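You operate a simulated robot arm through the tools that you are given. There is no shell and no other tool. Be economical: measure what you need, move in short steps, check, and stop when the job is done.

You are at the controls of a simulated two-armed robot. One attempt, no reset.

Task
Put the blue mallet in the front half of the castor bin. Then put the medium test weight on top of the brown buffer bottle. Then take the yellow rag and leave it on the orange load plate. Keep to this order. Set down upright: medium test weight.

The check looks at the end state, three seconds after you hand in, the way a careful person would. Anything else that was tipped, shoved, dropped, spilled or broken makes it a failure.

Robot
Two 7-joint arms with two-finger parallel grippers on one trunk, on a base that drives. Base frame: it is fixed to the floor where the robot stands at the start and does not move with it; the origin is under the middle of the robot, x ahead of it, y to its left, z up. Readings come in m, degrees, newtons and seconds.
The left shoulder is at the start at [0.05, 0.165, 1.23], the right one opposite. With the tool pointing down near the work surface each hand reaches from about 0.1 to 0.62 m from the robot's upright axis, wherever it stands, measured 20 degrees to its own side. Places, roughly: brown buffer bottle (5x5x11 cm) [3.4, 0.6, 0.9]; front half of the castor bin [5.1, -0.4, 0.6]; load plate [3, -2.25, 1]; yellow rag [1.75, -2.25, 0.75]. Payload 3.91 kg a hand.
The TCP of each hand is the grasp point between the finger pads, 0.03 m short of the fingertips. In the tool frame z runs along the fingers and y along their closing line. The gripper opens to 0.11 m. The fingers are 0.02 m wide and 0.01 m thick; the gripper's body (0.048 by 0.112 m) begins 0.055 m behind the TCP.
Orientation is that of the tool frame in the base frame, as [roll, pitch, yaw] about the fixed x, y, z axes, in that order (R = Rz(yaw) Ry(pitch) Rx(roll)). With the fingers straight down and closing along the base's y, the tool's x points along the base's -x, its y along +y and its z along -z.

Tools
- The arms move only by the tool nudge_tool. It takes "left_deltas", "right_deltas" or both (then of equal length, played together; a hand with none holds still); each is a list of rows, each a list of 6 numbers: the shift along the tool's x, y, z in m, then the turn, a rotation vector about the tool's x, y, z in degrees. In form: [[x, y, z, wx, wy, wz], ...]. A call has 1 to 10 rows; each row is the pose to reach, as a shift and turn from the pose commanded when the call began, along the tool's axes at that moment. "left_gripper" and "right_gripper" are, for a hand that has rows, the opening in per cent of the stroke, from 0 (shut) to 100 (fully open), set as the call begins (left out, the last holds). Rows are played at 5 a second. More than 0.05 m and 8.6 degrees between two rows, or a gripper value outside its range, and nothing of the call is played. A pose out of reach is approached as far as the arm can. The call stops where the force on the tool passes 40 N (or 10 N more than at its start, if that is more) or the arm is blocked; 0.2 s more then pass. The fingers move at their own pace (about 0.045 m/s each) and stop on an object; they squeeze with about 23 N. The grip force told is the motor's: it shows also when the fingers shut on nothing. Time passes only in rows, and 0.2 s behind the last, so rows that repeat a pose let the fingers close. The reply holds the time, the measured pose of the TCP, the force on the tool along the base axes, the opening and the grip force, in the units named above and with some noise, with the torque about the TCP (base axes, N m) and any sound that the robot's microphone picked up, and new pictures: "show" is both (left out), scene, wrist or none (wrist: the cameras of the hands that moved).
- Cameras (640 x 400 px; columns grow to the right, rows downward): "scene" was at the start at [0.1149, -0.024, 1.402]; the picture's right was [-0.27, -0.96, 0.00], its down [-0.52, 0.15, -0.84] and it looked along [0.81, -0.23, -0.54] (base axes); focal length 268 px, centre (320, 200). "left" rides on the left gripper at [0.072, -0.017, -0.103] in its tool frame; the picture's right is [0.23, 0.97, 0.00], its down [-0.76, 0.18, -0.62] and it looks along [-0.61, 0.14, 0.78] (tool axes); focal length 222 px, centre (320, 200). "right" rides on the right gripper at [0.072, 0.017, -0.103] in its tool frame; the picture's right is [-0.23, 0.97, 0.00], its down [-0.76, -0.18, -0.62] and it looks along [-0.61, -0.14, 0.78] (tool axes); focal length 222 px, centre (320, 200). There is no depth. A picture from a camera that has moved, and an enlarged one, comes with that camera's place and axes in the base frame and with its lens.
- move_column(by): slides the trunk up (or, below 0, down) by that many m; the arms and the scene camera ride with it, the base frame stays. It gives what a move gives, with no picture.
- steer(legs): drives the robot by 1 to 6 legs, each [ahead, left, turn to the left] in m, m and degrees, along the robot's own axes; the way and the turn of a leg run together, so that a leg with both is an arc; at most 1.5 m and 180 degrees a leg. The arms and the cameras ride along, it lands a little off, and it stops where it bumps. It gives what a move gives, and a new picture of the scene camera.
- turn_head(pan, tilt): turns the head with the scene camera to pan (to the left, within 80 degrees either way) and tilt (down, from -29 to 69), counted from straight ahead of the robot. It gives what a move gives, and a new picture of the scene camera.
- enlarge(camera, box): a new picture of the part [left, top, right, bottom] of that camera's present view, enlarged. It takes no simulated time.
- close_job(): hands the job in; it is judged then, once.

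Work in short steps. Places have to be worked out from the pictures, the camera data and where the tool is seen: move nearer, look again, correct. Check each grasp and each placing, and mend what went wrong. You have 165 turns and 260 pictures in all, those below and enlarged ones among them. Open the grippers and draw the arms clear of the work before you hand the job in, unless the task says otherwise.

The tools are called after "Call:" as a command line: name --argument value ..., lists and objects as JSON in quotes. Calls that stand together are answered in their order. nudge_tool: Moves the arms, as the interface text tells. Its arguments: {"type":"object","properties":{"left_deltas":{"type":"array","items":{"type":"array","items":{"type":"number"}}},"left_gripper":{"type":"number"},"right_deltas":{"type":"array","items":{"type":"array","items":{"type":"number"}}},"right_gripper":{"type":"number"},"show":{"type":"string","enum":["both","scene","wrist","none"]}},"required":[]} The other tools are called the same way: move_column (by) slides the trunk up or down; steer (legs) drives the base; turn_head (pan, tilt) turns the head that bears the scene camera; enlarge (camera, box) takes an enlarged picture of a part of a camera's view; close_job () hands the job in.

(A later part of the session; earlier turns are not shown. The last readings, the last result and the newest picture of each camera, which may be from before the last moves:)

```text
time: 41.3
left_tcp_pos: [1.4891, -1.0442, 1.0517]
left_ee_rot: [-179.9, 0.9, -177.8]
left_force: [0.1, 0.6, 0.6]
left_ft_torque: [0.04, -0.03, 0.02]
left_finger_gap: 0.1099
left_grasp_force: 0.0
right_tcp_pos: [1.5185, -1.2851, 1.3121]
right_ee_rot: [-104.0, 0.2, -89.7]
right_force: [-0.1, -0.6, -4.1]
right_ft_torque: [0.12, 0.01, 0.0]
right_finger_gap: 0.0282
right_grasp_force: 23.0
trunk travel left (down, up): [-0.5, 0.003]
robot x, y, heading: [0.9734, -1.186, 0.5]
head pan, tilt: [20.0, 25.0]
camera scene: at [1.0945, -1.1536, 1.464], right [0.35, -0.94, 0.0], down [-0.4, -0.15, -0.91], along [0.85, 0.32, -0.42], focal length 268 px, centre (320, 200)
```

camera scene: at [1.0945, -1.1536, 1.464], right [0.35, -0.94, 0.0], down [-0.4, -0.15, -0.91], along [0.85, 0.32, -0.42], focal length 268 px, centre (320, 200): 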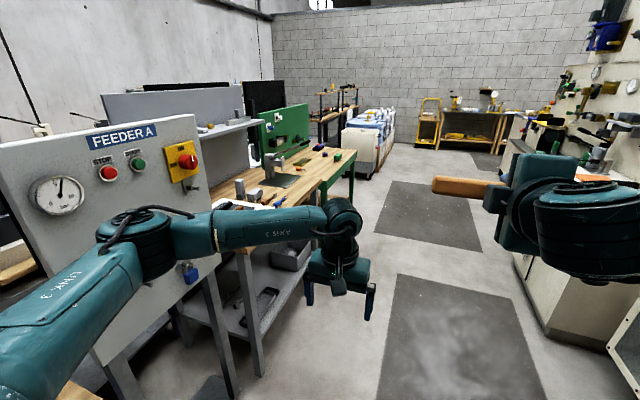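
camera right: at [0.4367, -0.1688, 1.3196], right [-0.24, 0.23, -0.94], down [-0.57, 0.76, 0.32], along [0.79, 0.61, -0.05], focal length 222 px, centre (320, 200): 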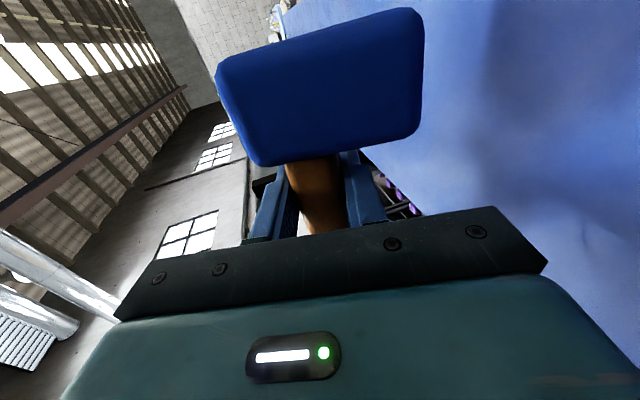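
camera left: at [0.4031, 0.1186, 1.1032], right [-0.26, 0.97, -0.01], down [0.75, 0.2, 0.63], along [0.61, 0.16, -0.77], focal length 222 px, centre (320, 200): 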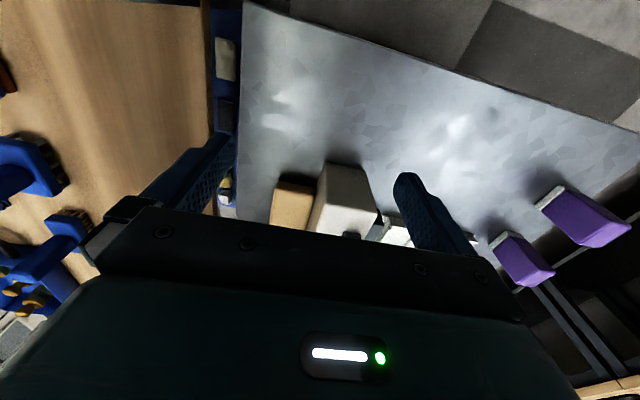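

The bin seems to be beyond the green-legged bench. I keep a bit more to the right and go ahead.

Call:
steer --legs '[[0, -0.1, 0], [1.4, 0, 0], [0.9, 0, 0]]'

```text
time: 53.4
left_tcp_pos: [3.7761, -1.0349, 1.0512]
left_ee_rot: [-179.9, 0.9, -175.0]
left_force: [0.6, -0.2, 1.2]
left_ft_torque: [0.0, -0.02, 0.01]
left_finger_gap: 0.1099
left_grasp_force: 0.0
right_tcp_pos: [3.8174, -1.2735, 1.3123]
right_ee_rot: [-104.0, 0.1, -87.1]
right_force: [0.3, -0.5, -3.0]
right_ft_torque: [0.13, 0.0, 0.01]
right_finger_gap: 0.028
right_grasp_force: 22.8
trunk travel left (down, up): [-0.5, 0.003]
robot x, y, heading: [3.2732, -1.1992, 3.3]
head pan, tilt: [20.0, 25.0]
camera scene: at [3.3876, -1.1618, 1.464], right [0.39, -0.92, 0.0], down [-0.39, -0.17, -0.91], along [0.83, 0.36, -0.42], focal length 268 px, centre (320, 200)
```

scene: 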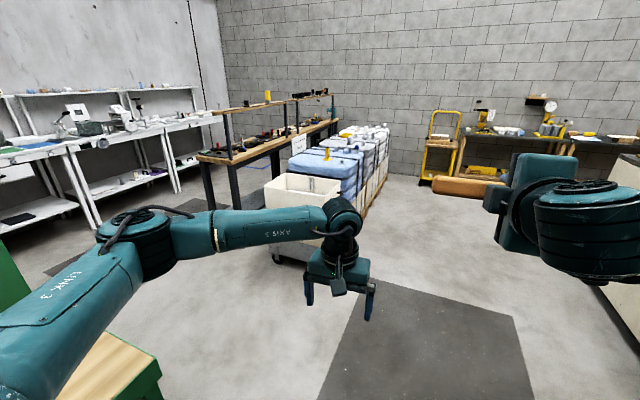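

The white bin on castors is ahead to the left. I zoom in.

Call:
enlarge --camera "scene" --box '[230, 130, 410, 290]'

```text
2.50 times, centred on (320, 210) of scene
camera zoom: at [3.3876, -1.1618, 1.464], right [0.39, -0.92, 0.0], down [-0.39, -0.17, -0.91], along [0.83, 0.36, -0.42], focal length 671 px, centre (320, 175)
```

zoom: 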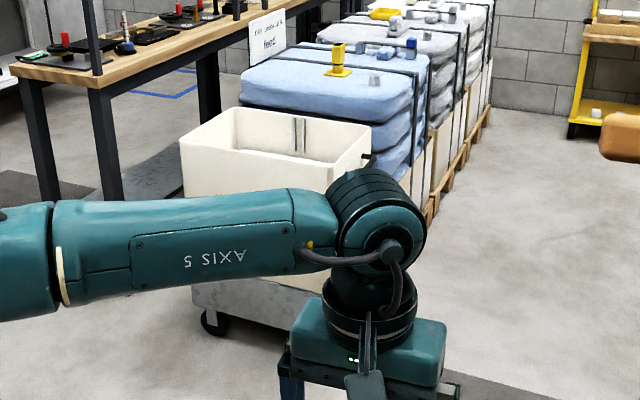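

I drive ahead past the green bench, then look at the bin from nearer.

Call:
steer --legs '[[0.85, 0, -3]]'

Call:
turn_head --pan 38 --tilt 35

```text
time: 57.9
left_tcp_pos: [4.6305, -1.035, 1.0503]
left_ee_rot: [-179.9, 1.0, -177.9]
left_force: [0.1, -0.5, 0.1]
left_ft_torque: [-0.03, -0.03, 0.0]
left_finger_gap: 0.11
left_grasp_force: 0.1
right_tcp_pos: [4.6604, -1.274, 1.3128]
right_ee_rot: [-104.0, 0.1, -90.0]
right_force: [0.9, -0.3, -3.4]
right_ft_torque: [0.11, 0.0, 0.02]
right_finger_gap: 0.0281
right_grasp_force: 22.6
trunk travel left (down, up): [-0.5, 0.003]
robot x, y, heading: [4.1199, -1.1757, 0.2]
head pan, tilt: [20.0, 25.0]
camera scene: at [4.2365, -1.1413, 1.464], right [0.35, -0.94, 0.0], down [-0.4, -0.15, -0.91], along [0.85, 0.32, -0.42], focal length 268 px, centre (320, 200)
```

scene: 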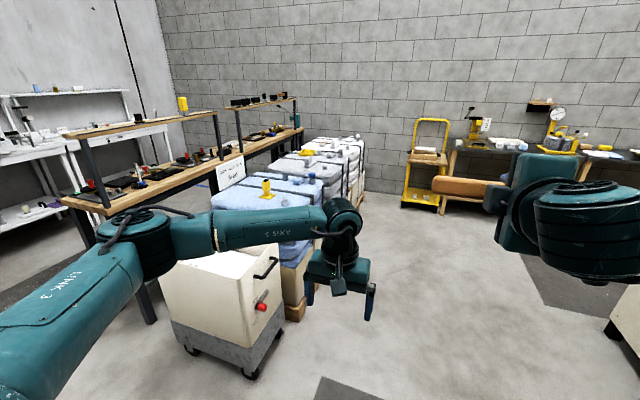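

```text
time: 58.7
left_tcp_pos: [4.6316, -1.035, 1.0512]
left_ee_rot: [-179.9, 0.9, -177.9]
left_force: [1.5, 0.1, -0.7]
left_ft_torque: [-0.03, 0.0, -0.01]
left_finger_gap: 0.11
left_grasp_force: 0.1
right_tcp_pos: [4.6604, -1.2737, 1.3113]
right_ee_rot: [-104.0, 0.1, -90.0]
right_force: [-0.3, 0.6, -3.3]
right_ft_torque: [0.15, 0.03, -0.01]
right_finger_gap: 0.0282
right_grasp_force: 23.1
trunk travel left (down, up): [-0.5, 0.003]
robot x, y, heading: [4.1193, -1.175, 0.4]
head pan, tilt: [38.0, 35.0]
camera scene: at [4.2189, -1.1188, 1.4483], right [0.62, -0.78, 0.0], down [-0.45, -0.36, -0.82], along [0.64, 0.51, -0.57], focal length 268 px, centre (320, 200)
```

scene: 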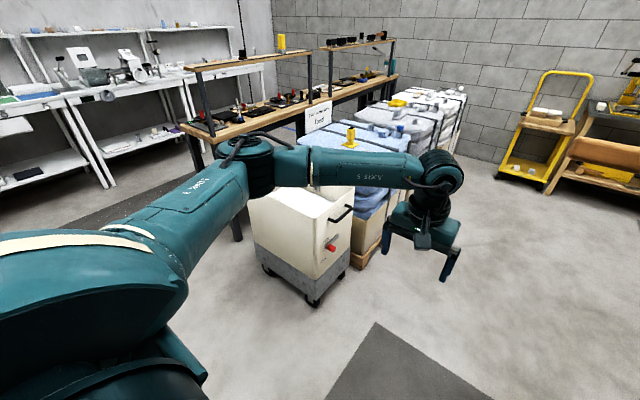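

The bin (x 4.93–5.35, y about -0.52…-0.08) has its handle and red knob on the aisle side (-y), so that side is its front, fitting the given place (5.1,-0.4). I turn to face it and move alongside.

Call:
steer --legs '[[0, 0, 90], [0, -0.8, 0]]'

Call:
turn_head --pan 0 --tilt 45

```text
time: 67.0
left_tcp_pos: [4.814, -0.6526, 1.0509]
left_ee_rot: [-179.9, 0.9, -87.3]
left_force: [0.3, 0.5, -0.6]
left_ft_torque: [0.0, 0.02, 0.05]
left_finger_gap: 0.1099
left_grasp_force: 0.1
right_tcp_pos: [5.053, -0.6207, 1.3121]
right_ee_rot: [-104.0, 0.1, 0.6]
right_force: [-0.1, 0.3, -3.8]
right_ft_torque: [-0.02, 0.14, 0.02]
right_finger_gap: 0.0279
right_grasp_force: 23.2
trunk travel left (down, up): [-0.5, 0.003]
robot x, y, heading: [4.9579, -1.1622, 91.0]
head pan, tilt: [38.0, 35.0]
camera scene: at [4.902, -1.0632, 1.4482], right [0.78, 0.63, 0.0], down [0.36, -0.45, -0.82], along [-0.52, 0.64, -0.57], focal length 268 px, centre (320, 200)
```

scene: 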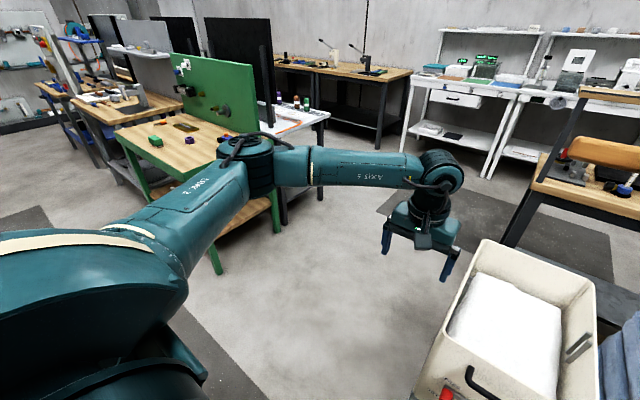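

```text
time: 68.0
left_tcp_pos: [4.8133, -0.6526, 1.0501]
left_ee_rot: [-179.9, 0.8, -87.2]
left_force: [0.5, 0.3, -0.3]
left_ft_torque: [-0.02, -0.05, -0.01]
left_finger_gap: 0.1099
left_grasp_force: 0.1
right_tcp_pos: [5.0515, -0.621, 1.3127]
right_ee_rot: [-104.0, 0.1, 0.6]
right_force: [0.0, -0.3, -3.0]
right_ft_torque: [0.02, 0.14, -0.02]
right_finger_gap: 0.0278
right_grasp_force: 23.3
trunk travel left (down, up): [-0.5, 0.003]
robot x, y, heading: [4.9576, -1.163, 91.0]
head pan, tilt: [0.0, 45.0]
camera scene: at [4.9557, -1.0503, 1.4334], right [1.0, 0.02, 0.0], down [0.01, -0.71, -0.71], along [-0.01, 0.71, -0.71], focal length 268 px, centre (320, 200)
```

scene: 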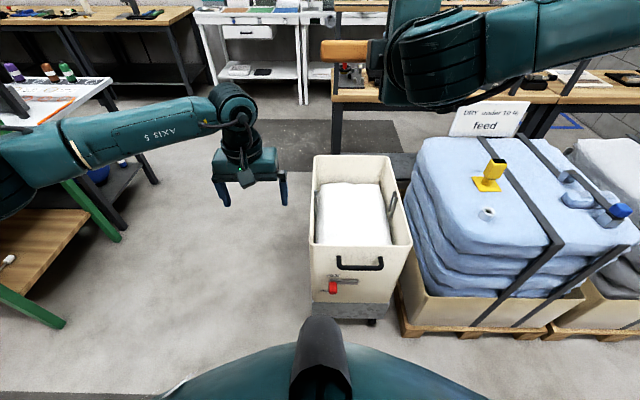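

The bin's rim is at z≈0.65, y from -0.49 to 0.05; the mid mark is at y≈-0.22, so the front half centre is about y=-0.36, x≈5.1. I raise and draw back the left hand, drive nearer, and lower the column.

Call:
nudge_tool --left_deltas '[[0.04, 0, -0.03, 0, 0, 0], [0.08, 0, -0.07, 0, 0, 0], [0.12, 0, -0.1, 0, 0, 0]]' --show "none"

Call:
steer --legs '[[0.2, -0.06, -1]]'

Call:
move_column --by -0.22

```text
refused: row 2 steps farther than a row can; nothing moved
```

```text
time: 69.7
left_tcp_pos: [4.8766, -0.4509, 1.0516]
left_ee_rot: [-179.9, 0.8, -88.1]
left_force: [-0.3, 0.9, 0.2]
left_ft_torque: [-0.04, -0.02, 0.02]
left_finger_gap: 0.1099
left_grasp_force: 0.1
right_tcp_pos: [5.1155, -0.4224, 1.312]
right_ee_rot: [-103.9, 0.1, -0.1]
right_force: [-0.2, 0.3, -3.6]
right_ft_torque: [0.0, 0.1, 0.02]
right_finger_gap: 0.0278
right_grasp_force: 22.7
trunk travel left (down, up): [-0.5, 0.003]
robot x, y, heading: [5.0136, -0.9637, 90.3]
head pan, tilt: [0.0, 45.0]
camera scene: at [5.0137, -0.8496, 1.4333], right [1.0, 0.0, 0.0], down [0.0, -0.71, -0.71], along [0.0, 0.71, -0.71], focal length 268 px, centre (320, 200)
```

scene: 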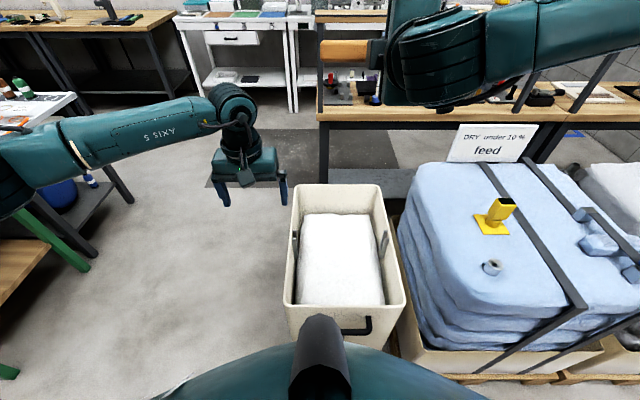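

```text
time: 72.0
left_tcp_pos: [4.8762, -0.4498, 0.8314]
left_ee_rot: [-179.9, 0.9, -88.1]
left_force: [-0.3, 0.9, -0.6]
left_ft_torque: [-0.01, -0.01, 0.02]
left_finger_gap: 0.1099
left_grasp_force: 0.0
right_tcp_pos: [5.1154, -0.4219, 1.0927]
right_ee_rot: [-104.0, 0.1, -0.1]
right_force: [0.1, -0.2, -3.8]
right_ft_torque: [-0.03, 0.11, 0.01]
right_finger_gap: 0.0282
right_grasp_force: 22.4
trunk travel left (down, up): [-0.28, 0.223]
robot x, y, heading: [5.0146, -0.9608, 90.0]
head pan, tilt: [0.0, 45.0]
```

Refined: rim z≈0.70, y -0.53…-0.06 (mid marks at -0.29), white fill at z≈0.57; target for the mallet (5.09, -0.41). I swing the hand to point down while lowering it to z≈0.80 above the front half.

Call:
nudge_tool --right_deltas '[[0, 0.034, 0.008, -8, 0, 0], [0, 0.068, 0.016, -16, 0, 0], [0, 0.102, 0.025, -24, 0, 0], [0, 0.136, 0.033, -32, 0, 0], [0, 0.17, 0.042, -40, 0, 0], [0, 0.2, 0.05, -48, 0, 0], [0, 0.23, 0.058, -56, 0, 0], [0, 0.25, 0.063, -64, 0, 0], [0, 0.27, 0.068, -72, 0, 0], [0, 0.275, 0.07, -76, 0, 0]]' --show "both"

```text
time: 74.2
left_tcp_pos: [4.8752, -0.451, 0.8304]
left_ee_rot: [-179.7, 0.9, -88.0]
left_force: [0.3, 1.1, 0.1]
left_ft_torque: [-0.02, -0.04, -0.03]
left_finger_gap: 0.1098
left_grasp_force: 0.1
right_tcp_pos: [5.155, -0.5924, 0.7787]
right_ee_rot: [-172.0, -0.3, -1.8]
right_force: [-0.1, -0.6, -3.6]
right_ft_torque: [-0.01, 0.12, -0.02]
right_finger_gap: 0.0277
right_grasp_force: 23.0
right hand out of reach, approached as far as the arm can: row 5, 6, 7, 8, 9, 10
trunk travel left (down, up): [-0.28, 0.223]
robot x, y, heading: [5.0129, -0.9593, 90.2]
head pan, tilt: [0.0, 45.0]
camera scene: at [5.0123, -0.8504, 1.2135], right [1.0, 0.0, 0.0], down [0.0, -0.71, -0.71], along [0.0, 0.71, -0.71], focal length 268 px, centre (320, 200)
camera right: at [5.2253, -0.625, 0.8798], right [-0.26, -0.96, -0.14], down [-0.76, 0.11, 0.64], along [-0.59, 0.27, -0.76], focal length 222 px, centre (320, 200)
```

scene: 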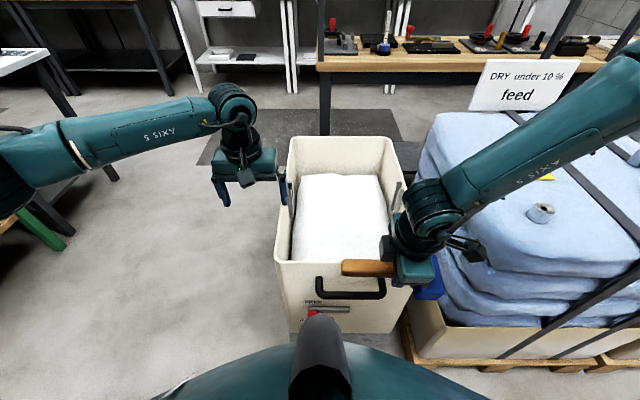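
right: 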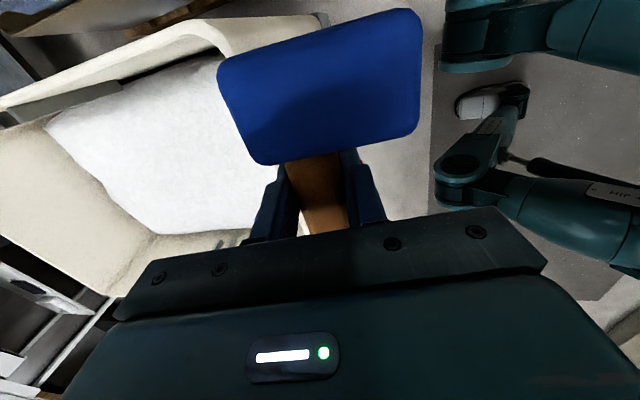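

The hand ended short (y=-0.59). I check whether it can extend ahead from this configuration.

Call:
nudge_tool --right_deltas '[[0.01, -0.04, 0.004, 0, 0, 0], [0.02, -0.08, 0.008, 0, 0, 0], [0.03, -0.12, 0.012, 0, 0, 0], [0.03, -0.15, 0.016, 0, 0, 0]]' --show "scene"

```text
time: 75.2
left_tcp_pos: [4.8764, -0.4501, 0.8311]
left_ee_rot: [-179.8, 1.0, -88.1]
left_force: [0.2, 0.1, 0.5]
left_ft_torque: [0.01, 0.03, 0.01]
left_finger_gap: 0.11
left_grasp_force: 0.0
right_tcp_pos: [5.153, -0.5845, 0.7742]
right_ee_rot: [-171.9, -0.2, -2.0]
right_force: [0.4, 0.3, -3.3]
right_ft_torque: [0.04, 0.12, 0.0]
right_finger_gap: 0.0279
right_grasp_force: 22.9
right hand out of reach, approached as far as the arm can: row 1, 2, 3, 4
trunk travel left (down, up): [-0.28, 0.223]
robot x, y, heading: [5.0131, -0.9647, 90.3]
head pan, tilt: [0.0, 45.0]
camera scene: at [5.0136, -0.8504, 1.2134], right [1.0, 0.0, 0.0], down [0.0, -0.71, -0.71], along [0.0, 0.71, -0.71], focal length 268 px, centre (320, 200)
```

scene: 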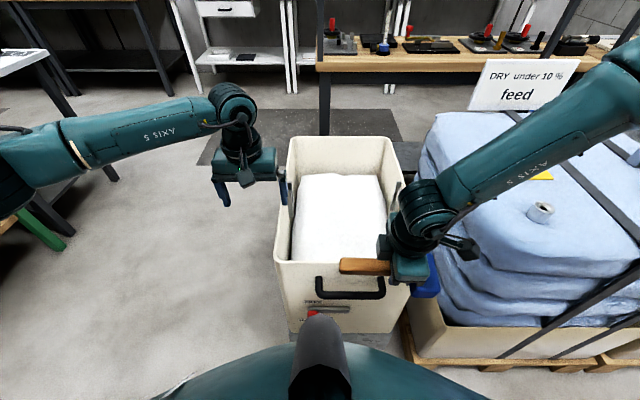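

A wrist limit blocks this yaw. I turn the hand back 40° about vertical (mallet lies diagonally, still fits), then extend.

Call:
nudge_tool --right_deltas '[[0, 0, -0.01, 0, 0, 8], [0, 0, -0.02, 0, 0, 16], [0, 0, -0.02, 0, 0, 24], [0, 0, -0.02, 0, 0, 32], [0, 0, -0.02, 0, 0, 40]]' --show "none"

```text
time: 76.4
left_tcp_pos: [4.8757, -0.4509, 0.8313]
left_ee_rot: [-179.9, 1.0, -88.1]
left_force: [0.5, 1.2, 0.2]
left_ft_torque: [0.02, 0.0, -0.01]
left_finger_gap: 0.11
left_grasp_force: 0.2
right_tcp_pos: [5.1502, -0.5907, 0.793]
right_ee_rot: [-173.6, 5.0, -41.7]
right_force: [0.4, -0.6, -3.3]
right_ft_torque: [0.11, 0.1, 0.02]
right_finger_gap: 0.0278
right_grasp_force: 22.9
trunk travel left (down, up): [-0.28, 0.223]
robot x, y, heading: [5.0158, -0.9672, 90.2]
head pan, tilt: [0.0, 45.0]
```

Turned without trouble. Now I extend to above (5.10, -0.42).

Call:
nudge_tool --right_deltas '[[-0.038, -0.023, 0, 0, 0, 0], [-0.075, -0.047, 0, 0, 0, 0], [-0.113, -0.07, 0, 0, 0, 0], [-0.15, -0.094, 0, 0, 0, 0]]' --show "both"

```text
time: 77.4
left_tcp_pos: [4.8759, -0.4499, 0.8308]
left_ee_rot: [-179.9, 0.8, -88.1]
left_force: [-0.2, 0.9, -0.4]
left_ft_torque: [-0.01, 0.0, 0.0]
left_finger_gap: 0.1098
left_grasp_force: 0.1
right_tcp_pos: [5.1024, -0.4225, 0.8173]
right_ee_rot: [-173.7, 5.0, -41.5]
right_force: [-0.5, 0.5, -2.7]
right_ft_torque: [0.11, 0.06, 0.01]
right_finger_gap: 0.0276
right_grasp_force: 23.8
trunk travel left (down, up): [-0.28, 0.223]
robot x, y, heading: [5.0135, -0.9612, 90.2]
head pan, tilt: [0.0, 45.0]
camera scene: at [5.0133, -0.8501, 1.2134], right [1.0, 0.0, 0.0], down [0.0, -0.71, -0.71], along [0.0, 0.71, -0.71], focal length 268 px, centre (320, 200)
camera right: at [5.1435, -0.4977, 0.9112], right [-0.82, -0.57, -0.09], down [-0.46, 0.55, 0.7], along [-0.35, 0.61, -0.71], focal length 222 px, centre (320, 200)
```

scene: 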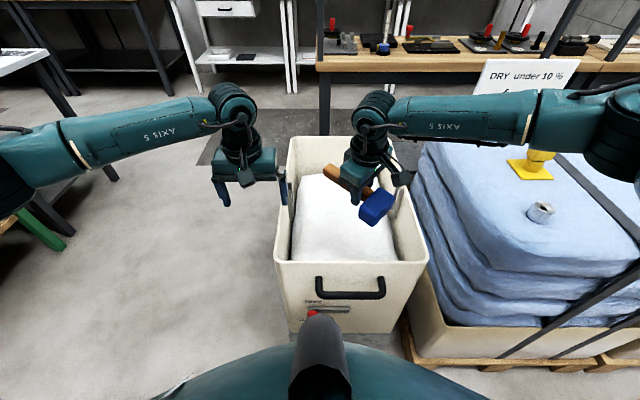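
right: 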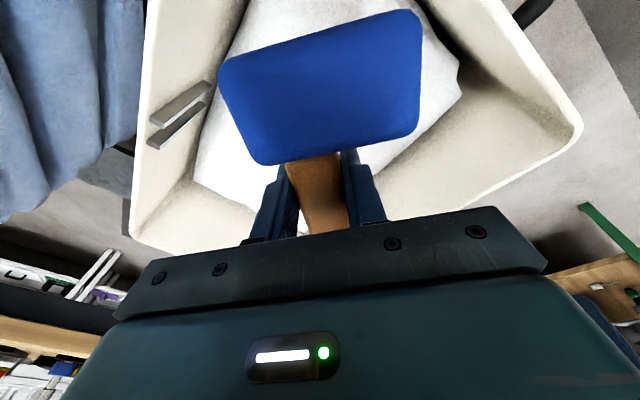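

The mallet is over the front half. I lower it by 0.15.

Call:
nudge_tool --right_deltas '[[0.004, 0.0045, 0.04, 0, 0, 0], [0.008, 0.009, 0.08, 0, 0, 0], [0.01, 0.013, 0.115, 0, 0, 0], [0.013, 0.0165, 0.15, 0, 0, 0]]' --show "both"

```text
time: 78.4
left_tcp_pos: [4.8761, -0.4508, 0.832]
left_ee_rot: [-179.8, 0.9, -88.2]
left_force: [0.2, -0.2, 0.1]
left_ft_torque: [0.02, 0.01, 0.03]
left_finger_gap: 0.1102
left_grasp_force: 0.0
right_tcp_pos: [5.0997, -0.4253, 0.6647]
right_ee_rot: [-173.6, 4.9, -41.6]
right_force: [0.3, -0.6, -4.7]
right_ft_torque: [0.11, 0.1, -0.02]
right_finger_gap: 0.0279
right_grasp_force: 22.7
trunk travel left (down, up): [-0.28, 0.223]
robot x, y, heading: [5.0127, -0.9634, 90.6]
head pan, tilt: [0.0, 45.0]
camera scene: at [5.0135, -0.8502, 1.2134], right [1.0, 0.0, 0.0], down [0.0, -0.71, -0.71], along [0.0, 0.71, -0.71], focal length 268 px, centre (320, 200)
camera right: at [5.142, -0.5005, 0.758], right [-0.82, -0.57, -0.09], down [-0.46, 0.55, 0.7], along [-0.35, 0.62, -0.71], focal length 222 px, centre (320, 200)
```

scene: 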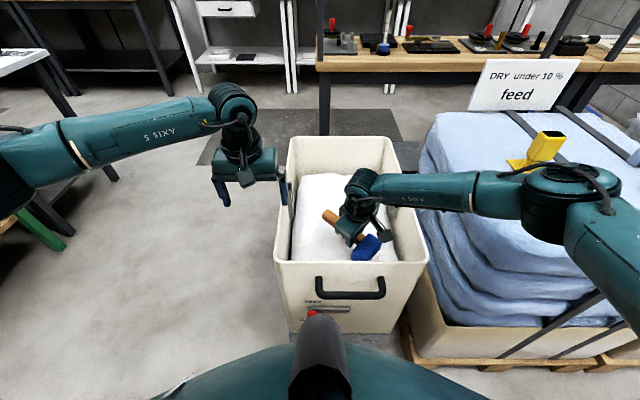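
right: 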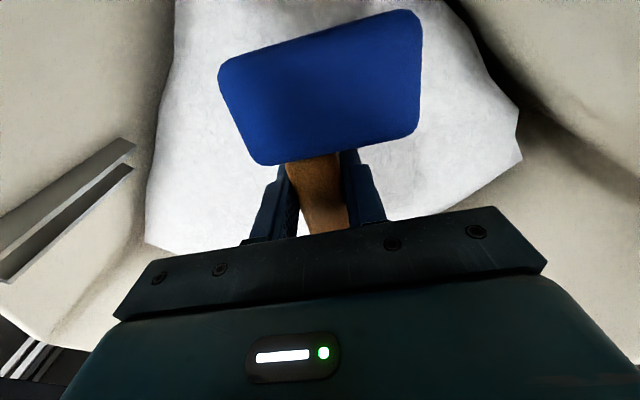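

Clear so far; surface is a little below. I go down in small steps.

Call:
nudge_tool --right_deltas '[[0.001, 0.002, 0.015, 0, 0, 0], [0.002, 0.003, 0.03, 0, 0, 0], [0.003, 0.005, 0.045, 0, 0, 0]]' --show "both"

```text
time: 79.2
left_tcp_pos: [4.8766, -0.4519, 0.8322]
left_ee_rot: [-179.8, 1.1, -88.1]
left_force: [-0.4, 0.9, 0.0]
left_ft_torque: [0.0, 0.02, 0.01]
left_finger_gap: 0.11
left_grasp_force: 0.1
right_tcp_pos: [5.1005, -0.4225, 0.6332]
right_ee_rot: [-173.6, 5.0, -41.8]
right_force: [4.1, -10.8, 18.8]
right_ft_torque: [-0.98, -0.05, 0.14]
right_finger_gap: 0.0282
right_grasp_force: 23.2
trunk travel left (down, up): [-0.28, 0.223]
robot x, y, heading: [5.0178, -0.9619, 90.2]
head pan, tilt: [0.0, 45.0]
stopped in row 3 (right hand): the force on the tool passed its limit (the readings are from after the stop); the commanded pose is now the measured one
camera scene: at [5.0138, -0.8523, 1.214], right [1.0, 0.0, 0.0], down [0.0, -0.71, -0.71], along [0.0, 0.71, -0.71], focal length 268 px, centre (320, 200)
camera right: at [5.1419, -0.4975, 0.7264], right [-0.82, -0.56, -0.09], down [-0.45, 0.55, 0.7], along [-0.35, 0.62, -0.71], focal length 222 px, centre (320, 200)
```

scene: 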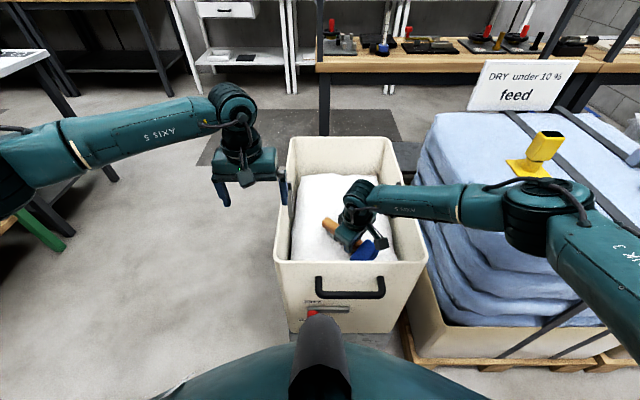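
right: 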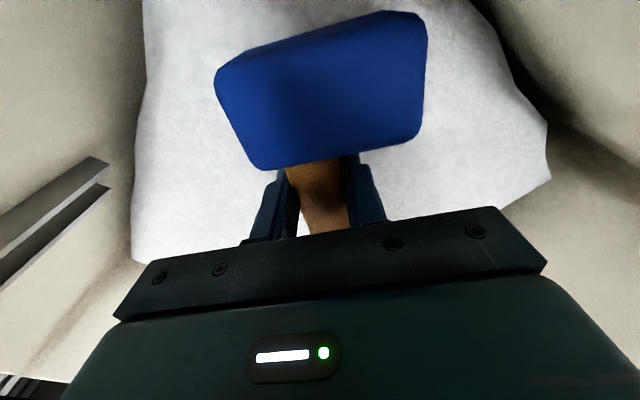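

It touches the fill. I open the gripper and lift away.

Call:
nudge_tool --right_deltas '[[0, 0, -0.003, 0, 0, 0], [0, 0, -0.003, 0, 0, 0], [0, 0, -0.003, 0, 0, 0], [0, 0, -0.003, 0, 0, 0]]' --right_gripper 70 --show "wrist"

Call:
nudge_tool --right_deltas '[[-0.003, -0.0035, -0.03, 0, 0, 0], [-0.007, -0.009, -0.08, 0, 0, 0], [-0.011, -0.014, -0.13, 0, 0, 0], [-0.016, -0.02, -0.18, 0, 0, 0], [-0.02, -0.025, -0.22, 0, 0, 0]]' --show "both"

```text
time: 80.2
left_tcp_pos: [4.8768, -0.4524, 0.8316]
left_ee_rot: [-179.9, 1.0, -88.1]
left_force: [-0.9, -0.4, 1.1]
left_ft_torque: [0.01, -0.01, 0.02]
left_finger_gap: 0.11
left_grasp_force: 0.1
right_tcp_pos: [5.1033, -0.4212, 0.6355]
right_ee_rot: [-173.2, 5.0, -41.9]
right_force: [22.0, 3.1, 22.9]
right_ft_torque: [-0.63, -0.29, 0.68]
right_finger_gap: 0.067
right_grasp_force: 0.0
trunk travel left (down, up): [-0.28, 0.223]
robot x, y, heading: [5.015, -0.9607, 90.3]
head pan, tilt: [0.0, 45.0]
camera right: at [5.1444, -0.4972, 0.7286], right [-0.82, -0.56, -0.09], down [-0.45, 0.55, 0.7], along [-0.34, 0.62, -0.7], focal length 222 px, centre (320, 200)
```

right: 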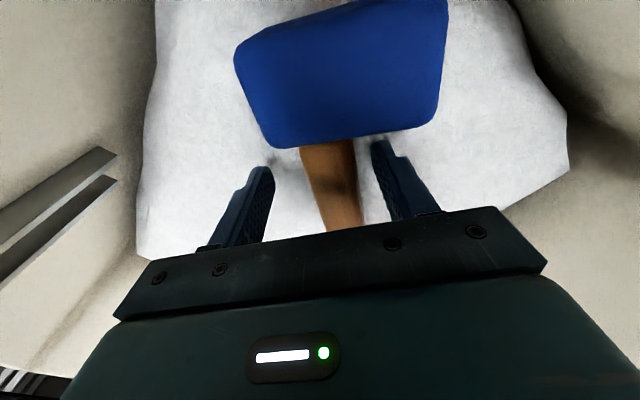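

```text
refused: row 2 steps farther than a row can; nothing moved
```

Released. I lift in smaller steps.

Call:
nudge_tool --right_deltas '[[-0.003, -0.0035, -0.03, 0, 0, 0], [-0.006, -0.008, -0.07, 0, 0, 0], [-0.01, -0.012, -0.11, 0, 0, 0], [-0.013, -0.016, -0.15, 0, 0, 0], [-0.017, -0.021, -0.19, 0, 0, 0]]' --show "both"

```text
time: 81.4
left_tcp_pos: [4.8766, -0.4499, 0.831]
left_ee_rot: [-179.8, 0.9, -88.1]
left_force: [-0.2, 0.4, 0.3]
left_ft_torque: [0.0, 0.03, -0.04]
left_finger_gap: 0.1101
left_grasp_force: 0.1
right_tcp_pos: [5.0974, -0.4206, 0.8275]
right_ee_rot: [-173.5, 4.9, -41.7]
right_force: [-0.7, 1.0, 0.5]
right_ft_torque: [-0.01, 0.0, 0.03]
right_finger_gap: 0.077
right_grasp_force: 0.0
trunk travel left (down, up): [-0.28, 0.223]
robot x, y, heading: [5.016, -0.9596, 89.8]
head pan, tilt: [0.0, 45.0]
camera scene: at [5.0135, -0.8507, 1.2134], right [1.0, 0.0, 0.0], down [0.0, -0.71, -0.71], along [0.0, 0.71, -0.71], focal length 268 px, centre (320, 200)
camera right: at [5.1391, -0.4962, 0.9209], right [-0.82, -0.57, -0.09], down [-0.45, 0.55, 0.7], along [-0.35, 0.62, -0.71], focal length 222 px, centre (320, 200)
```

scene: 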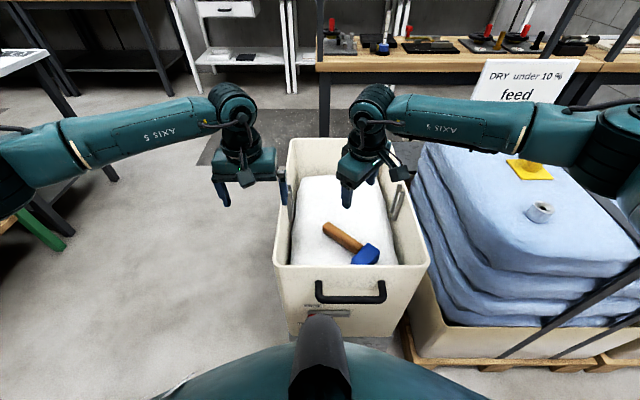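
right: 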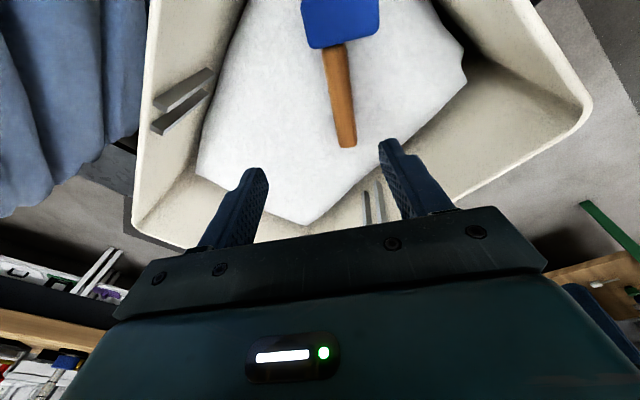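

The mallet lies entirely in the front half. I back off, raise the column, and look for the brown bottle to the left.

Call:
steer --legs '[[-0.25, 0, 0]]'

Call:
move_column --by 0.2

Call:
turn_head --pan 42 --tilt 20

```text
time: 83.2
left_tcp_pos: [4.8778, -0.6934, 0.8312]
left_ee_rot: [-179.9, 0.9, -88.1]
left_force: [-1.1, 0.5, -0.4]
left_ft_torque: [0.02, -0.01, -0.02]
left_finger_gap: 0.1101
left_grasp_force: 0.0
right_tcp_pos: [5.1002, -0.6636, 0.8271]
right_ee_rot: [-173.6, 5.1, -41.8]
right_force: [0.0, 0.3, 0.7]
right_ft_torque: [-0.02, 0.01, -0.02]
right_finger_gap: 0.077
right_grasp_force: 0.0
trunk travel left (down, up): [-0.28, 0.223]
robot x, y, heading: [5.0172, -1.2024, 90.1]
head pan, tilt: [0.0, 45.0]
camera scene: at [5.0143, -1.0923, 1.2135], right [1.0, 0.0, 0.0], down [0.0, -0.71, -0.71], along [0.0, 0.71, -0.71], focal length 268 px, centre (320, 200)
```

scene: 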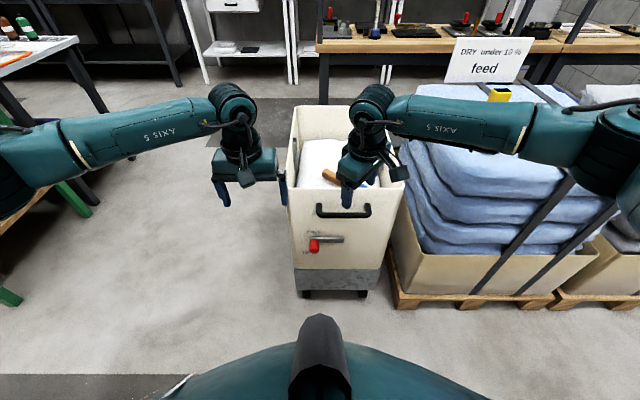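

```text
time: 85.3
left_tcp_pos: [4.8773, -0.6918, 1.031]
left_ee_rot: [-179.8, 0.9, -88.1]
left_force: [0.5, 0.3, 0.0]
left_ft_torque: [-0.01, -0.01, -0.01]
left_finger_gap: 0.1099
left_grasp_force: 0.0
right_tcp_pos: [5.0998, -0.6627, 1.0266]
right_ee_rot: [-173.5, 5.0, -41.8]
right_force: [-0.5, 0.9, -0.4]
right_ft_torque: [-0.03, 0.0, 0.01]
right_finger_gap: 0.0768
right_grasp_force: 0.0
trunk travel left (down, up): [-0.48, 0.023]
robot x, y, heading: [5.0118, -1.2009, 90.1]
head pan, tilt: [0.0, 45.0]
```

```text
time: 86.4
left_tcp_pos: [4.8784, -0.6922, 1.0312]
left_ee_rot: [-179.9, 0.9, -88.0]
left_force: [-0.1, -0.1, -0.5]
left_ft_torque: [-0.01, -0.01, 0.0]
left_finger_gap: 0.1101
left_grasp_force: 0.0
right_tcp_pos: [5.0985, -0.663, 1.0257]
right_ee_rot: [-173.6, 5.0, -41.7]
right_force: [-0.1, 0.2, -0.4]
right_ft_torque: [-0.02, -0.03, 0.01]
right_finger_gap: 0.0772
right_grasp_force: 0.1
trunk travel left (down, up): [-0.48, 0.023]
robot x, y, heading: [5.0133, -1.2039, 90.3]
head pan, tilt: [42.0, 20.0]
camera scene: at [4.9521, -1.1042, 1.4521], right [0.74, 0.67, 0.0], down [0.23, -0.25, -0.94], along [-0.63, 0.7, -0.34], focal length 268 px, centre (320, 200)
```

scene: 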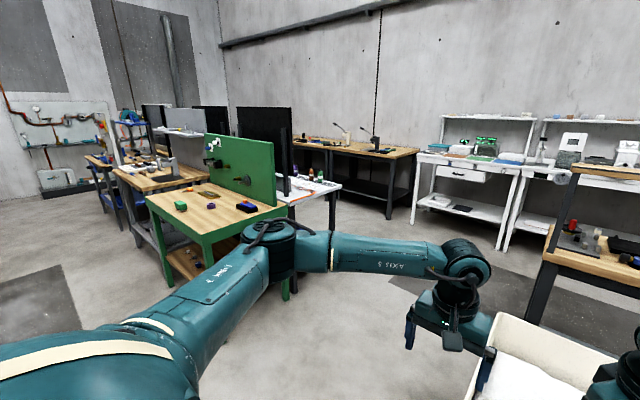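

Call:
enlarge --camera "scene" --box '[200, 120, 400, 250]'

```text
3.08 times, centred on (300, 185) of scene
camera zoom: at [4.9521, -1.1042, 1.4521], right [0.74, 0.67, 0.0], down [0.23, -0.25, -0.94], along [-0.63, 0.7, -0.34], focal length 826 px, centre (382, 246)
```

zoom: 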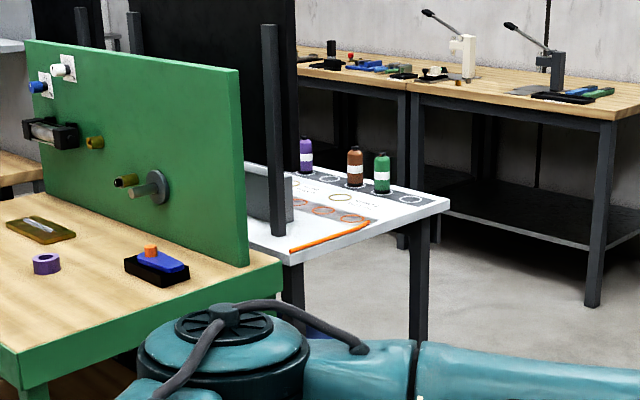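

The brown bottle is on the white table's far side (to be reached from the left aisle). Now I go for the weights: back a bit and strafe left along the right aisle toward the first bench.

Call:
steer --legs '[[-0.15, 0, 0], [0, 1.4, 0], [0, 1.2, 0]]'

```text
time: 100.3
left_tcp_pos: [2.2709, -0.7033, 1.0322]
left_ee_rot: [-179.9, 0.8, -92.5]
left_force: [-0.1, 0.8, -0.4]
left_ft_torque: [-0.01, 0.0, -0.04]
left_finger_gap: 0.1099
left_grasp_force: 0.0
right_tcp_pos: [2.4925, -0.6913, 1.0272]
right_ee_rot: [-173.7, 4.9, -46.2]
right_force: [0.1, -0.4, 0.9]
right_ft_torque: [0.02, 0.03, 0.01]
right_finger_gap: 0.0772
right_grasp_force: 0.1
trunk travel left (down, up): [-0.48, 0.023]
robot x, y, heading: [2.3694, -1.2224, 85.6]
head pan, tilt: [42.0, 20.0]
camera scene: at [2.3129, -1.1206, 1.4521], right [0.79, 0.61, 0.0], down [0.21, -0.27, -0.94], along [-0.58, 0.74, -0.34], focal length 268 px, centre (320, 200)
```

scene: 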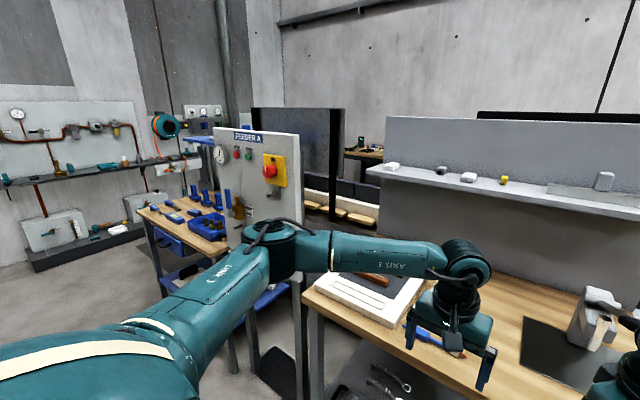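

I back away, straighten, and strafe further left, keeping clear of the feeder panel (its edge at y≈-0.70).

Call:
steer --legs '[[-0.22, 0, 4.6], [0, 1.0, 0]]'

Call:
turn_head --pan 0 --tilt 35

```text
time: 106.8
left_tcp_pos: [1.2135, -0.9356, 1.0314]
left_ee_rot: [-179.8, 0.9, -88.0]
left_force: [-0.2, 0.2, 0.1]
left_ft_torque: [0.02, 0.0, 0.0]
left_finger_gap: 0.1102
left_grasp_force: 0.0
right_tcp_pos: [1.4351, -0.9054, 1.0277]
right_ee_rot: [-173.6, 5.0, -41.7]
right_force: [0.5, -0.1, 0.2]
right_ft_torque: [0.0, 0.05, 0.01]
right_finger_gap: 0.0769
right_grasp_force: 0.1
trunk travel left (down, up): [-0.48, 0.023]
robot x, y, heading: [1.353, -1.4481, 90.2]
head pan, tilt: [42.0, 20.0]
camera scene: at [1.2889, -1.3476, 1.4521], right [0.74, 0.67, 0.0], down [0.23, -0.25, -0.94], along [-0.63, 0.69, -0.34], focal length 268 px, centre (320, 200)
```

scene: 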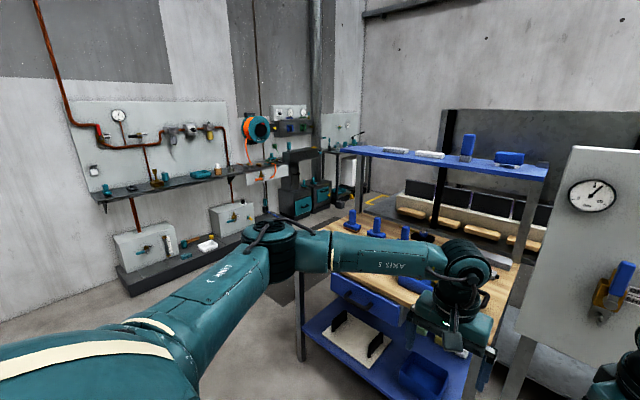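

```text
time: 107.9
left_tcp_pos: [1.2135, -0.9359, 1.0311]
left_ee_rot: [-179.9, 1.0, -87.9]
left_force: [1.0, -0.5, -0.5]
left_ft_torque: [0.04, 0.0, 0.0]
left_finger_gap: 0.1099
left_grasp_force: 0.2
right_tcp_pos: [1.435, -0.906, 1.0265]
right_ee_rot: [-173.6, 5.0, -41.6]
right_force: [0.6, -0.6, 0.5]
right_ft_torque: [-0.01, -0.02, -0.01]
right_finger_gap: 0.0767
right_grasp_force: 0.0
trunk travel left (down, up): [-0.48, 0.023]
robot x, y, heading: [1.3535, -1.4442, 90.3]
head pan, tilt: [0.0, 35.0]
camera scene: at [1.3513, -1.3284, 1.4283], right [1.0, 0.01, 0.0], down [0.0, -0.57, -0.82], along [-0.01, 0.82, -0.57], focal length 268 px, centre (320, 200)
```

scene: 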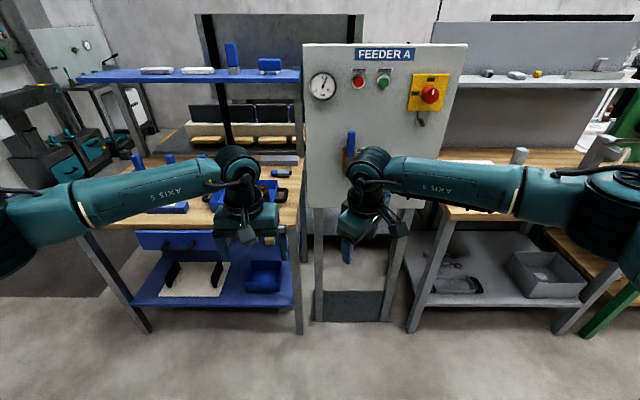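

The tray stands behind my left hand, around x≈1.1. I tuck the right hand back beside me first (straight orientation).

Call:
nudge_tool --right_deltas '[[0.04, 0.002, 0, 0, 0, 7], [0.08, 0.004, 0, 0, 0, 14], [0.12, 0.006, 0, 0, 0, 21], [0.16, 0.008, 0, 0, 0, 28], [0.2, 0.01, 0, 0, 0, 35], [0.24, 0.012, 0, 0, 0, 42], [0.28, 0.016, 0, 0, 0, 48]]' --show "none"

Call:
steer --legs '[[0, 0.25, 0]]'

Call:
turn_head --pan -10 --tilt 35

```text
time: 109.5
left_tcp_pos: [1.2129, -0.937, 1.032]
left_ee_rot: [-179.9, 1.0, -87.9]
left_force: [0.7, -0.9, -0.5]
left_ft_torque: [0.02, -0.02, 0.01]
left_finger_gap: 0.1102
left_grasp_force: 0.1
right_tcp_pos: [1.6365, -1.1057, 1.002]
right_ee_rot: [-179.4, 8.2, -89.9]
right_force: [-0.5, -0.7, 0.5]
right_ft_torque: [-0.01, -0.02, 0.01]
right_finger_gap: 0.0769
right_grasp_force: 0.0
trunk travel left (down, up): [-0.48, 0.023]
robot x, y, heading: [1.3539, -1.4469, 90.2]
head pan, tilt: [0.0, 35.0]
```

```text
time: 111.3
left_tcp_pos: [0.9647, -0.9372, 1.031]
left_ee_rot: [-179.7, 1.0, -87.8]
left_force: [0.9, -0.2, -0.6]
left_ft_torque: [-0.02, -0.01, -0.01]
left_finger_gap: 0.1098
left_grasp_force: 0.1
right_tcp_pos: [1.3868, -1.1061, 1.0024]
right_ee_rot: [-179.5, 8.1, -89.9]
right_force: [1.0, -0.6, 0.1]
right_ft_torque: [0.0, 0.02, -0.01]
right_finger_gap: 0.0771
right_grasp_force: 0.0
trunk travel left (down, up): [-0.48, 0.023]
robot x, y, heading: [1.1052, -1.4481, 90.3]
head pan, tilt: [0.0, 35.0]
camera scene: at [1.1024, -1.3299, 1.4283], right [1.0, 0.01, 0.0], down [0.0, -0.57, -0.82], along [-0.01, 0.82, -0.57], focal length 268 px, centre (320, 200)
```

scene: 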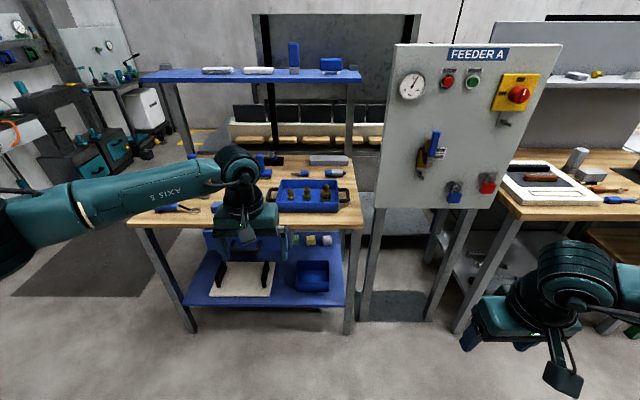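

```text
time: 112.0
left_tcp_pos: [0.9641, -0.9369, 1.0319]
left_ee_rot: [-179.9, 0.9, -87.9]
left_force: [0.2, 1.5, 1.1]
left_ft_torque: [-0.02, -0.02, 0.01]
left_finger_gap: 0.1097
left_grasp_force: 0.1
right_tcp_pos: [1.3856, -1.1048, 1.0014]
right_ee_rot: [-179.4, 8.1, -89.7]
right_force: [0.3, -0.7, 0.1]
right_ft_torque: [-0.02, 0.01, 0.0]
right_finger_gap: 0.077
right_grasp_force: 0.1
trunk travel left (down, up): [-0.48, 0.023]
robot x, y, heading: [1.1018, -1.4507, 90.3]
head pan, tilt: [-10.0, 35.0]
camera scene: at [1.1185, -1.3311, 1.4283], right [0.99, -0.17, 0.0], down [-0.1, -0.57, -0.82], along [0.14, 0.81, -0.57], focal length 268 px, centre (320, 200)
```

scene: 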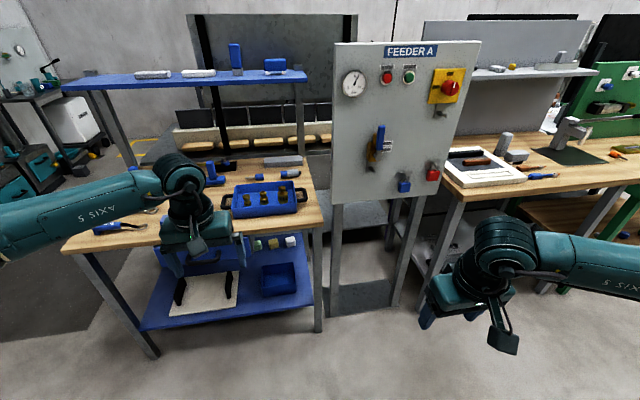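

Tray is at about (1.03, -0.30) and the panel at y≈-0.46, x>1.3. I tuck the right hand further back, then approach with the left hand.

Call:
nudge_tool --right_deltas '[[0.04, -0.02, 0, 0, 0, 0], [0.08, -0.04, 0, 0, 0, 0], [0.12, -0.06, 0, 0, 0, 0]]' --right_gripper 100 --show "none"

Call:
steer --legs '[[0.4, 0, 0]]'

Call:
turn_head --pan 0 --tilt 50

```text
time: 112.8
left_tcp_pos: [0.9647, -0.9383, 1.0303]
left_ee_rot: [-180.0, 0.9, -87.9]
left_force: [-0.1, -1.1, 0.1]
left_ft_torque: [0.03, 0.02, 0.0]
left_finger_gap: 0.1103
left_grasp_force: 0.0
right_tcp_pos: [1.4592, -1.2072, 0.9734]
right_ee_rot: [-179.5, 8.1, -89.7]
right_force: [-0.3, 0.2, -0.2]
right_ft_torque: [-0.01, 0.0, 0.0]
right_finger_gap: 0.11
right_grasp_force: 0.1
right hand out of reach, approached as far as the arm can: row 2, 3
trunk travel left (down, up): [-0.48, 0.023]
robot x, y, heading: [1.1047, -1.4472, 90.5]
head pan, tilt: [-10.0, 35.0]
```

```text
time: 115.3
left_tcp_pos: [0.9658, -0.5361, 1.0311]
left_ee_rot: [-179.9, 0.9, -88.2]
left_force: [0.4, -0.2, 0.3]
left_ft_torque: [-0.01, 0.0, -0.01]
left_finger_gap: 0.11
left_grasp_force: 0.0
right_tcp_pos: [1.4597, -0.8084, 0.9729]
right_ee_rot: [-179.4, 7.9, -90.2]
right_force: [1.1, -0.2, 0.8]
right_ft_torque: [0.04, 0.03, 0.0]
right_finger_gap: 0.1099
right_grasp_force: 0.0
trunk travel left (down, up): [-0.48, 0.023]
robot x, y, heading: [1.1017, -1.0484, 90.1]
head pan, tilt: [-10.0, 35.0]
camera scene: at [1.1174, -0.9304, 1.4282], right [0.99, -0.17, 0.0], down [-0.1, -0.57, -0.82], along [0.14, 0.81, -0.57], focal length 268 px, centre (320, 200)
```

scene: 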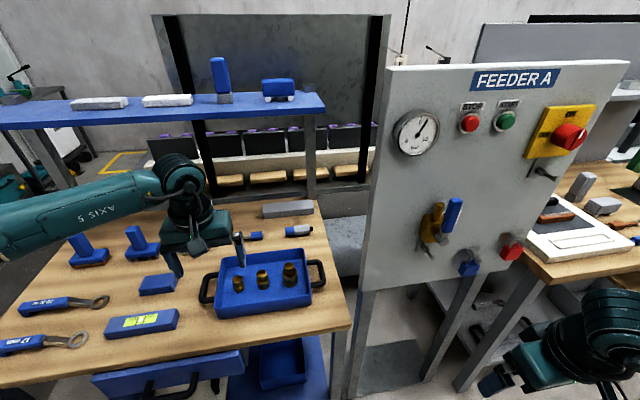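

```text
time: 116.1
left_tcp_pos: [0.9651, -0.5365, 1.031]
left_ee_rot: [-179.9, 0.9, -88.3]
left_force: [-1.0, 0.6, -0.1]
left_ft_torque: [0.01, 0.01, -0.04]
left_finger_gap: 0.11
left_grasp_force: 0.0
right_tcp_pos: [1.4611, -0.8074, 0.973]
right_ee_rot: [-179.5, 7.9, -90.1]
right_force: [-1.5, 0.4, -0.3]
right_ft_torque: [0.02, 0.01, 0.03]
right_finger_gap: 0.1101
right_grasp_force: 0.0
trunk travel left (down, up): [-0.48, 0.023]
robot x, y, heading: [1.1042, -1.0473, 90.1]
head pan, tilt: [0.0, 50.0]
camera scene: at [1.1022, -0.9407, 1.4066], right [1.0, 0.0, 0.0], down [0.0, -0.77, -0.64], along [0.0, 0.64, -0.77], focal length 268 px, centre (320, 200)
```

scene: 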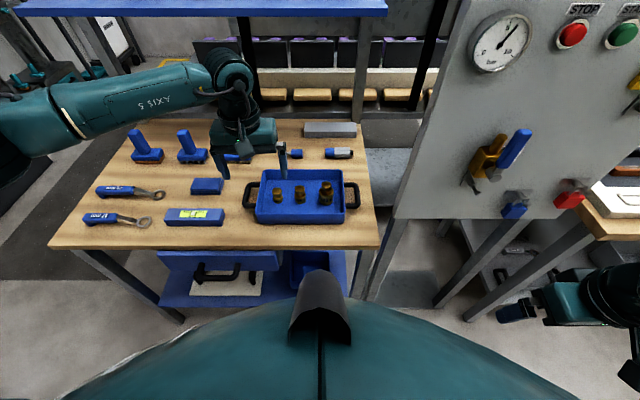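

I zoom on the tray to choose the medium weight (the middle one) and see its shape.

Call:
enlarge --camera "scene" --box '[240, 160, 370, 240]'

```text
4.92 times, centred on (305, 200) of scene
camera zoom: at [1.1022, -0.9407, 1.4066], right [1.0, 0.0, 0.0], down [0.0, -0.77, -0.64], along [0.0, 0.64, -0.77], focal length 1321 px, centre (394, 200)
```

zoom: 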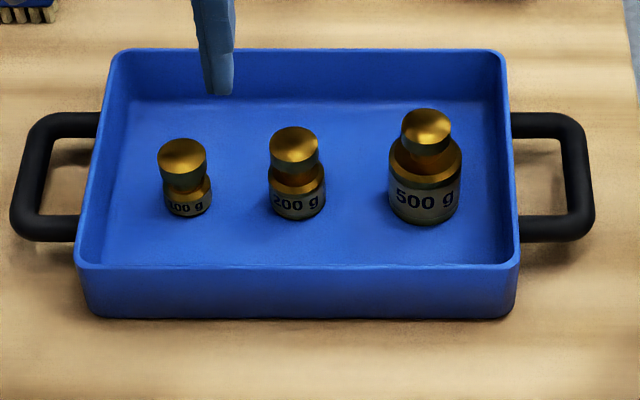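

The 200 g weight (middle) is medium: at about (1.038, -0.37), 3.6 cm wide, z 0.72–0.78. I drive ahead 0.15 and shift the left hand over it at a 55 % opening.

Call:
steer --legs '[[0.14, 0, 0]]'

Call:
nudge_tool --left_deltas '[[0, -0.035, 0.04, 0, 0, 0], [0, -0.07, 0.07, 0, 0, 0], [0, -0.07, 0.1, 0, 0, 0]]' --left_gripper 58 --show "both"

```text
time: 117.5
left_tcp_pos: [0.9655, -0.3935, 1.0305]
left_ee_rot: [-179.9, 0.9, -88.2]
left_force: [-1.0, -0.3, 0.6]
left_ft_torque: [-0.01, 0.0, 0.01]
left_finger_gap: 0.11
left_grasp_force: 0.0
right_tcp_pos: [1.4587, -0.6662, 0.9729]
right_ee_rot: [-179.5, 7.9, -90.0]
right_force: [0.2, 0.7, 0.4]
right_ft_torque: [-0.01, -0.03, -0.01]
right_finger_gap: 0.11
right_grasp_force: 0.0
trunk travel left (down, up): [-0.48, 0.023]
robot x, y, heading: [1.1036, -0.9056, 90.2]
head pan, tilt: [0.0, 50.0]
camera scene: at [1.1018, -0.7985, 1.4064], right [1.0, 0.0, 0.0], down [0.0, -0.77, -0.64], along [0.0, 0.64, -0.77], focal length 268 px, centre (320, 200)
```

scene: 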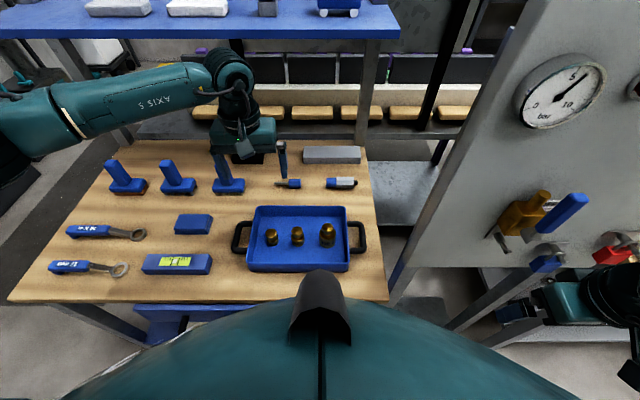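

```text
refused: row 1 steps farther than a row can; nothing moved
```

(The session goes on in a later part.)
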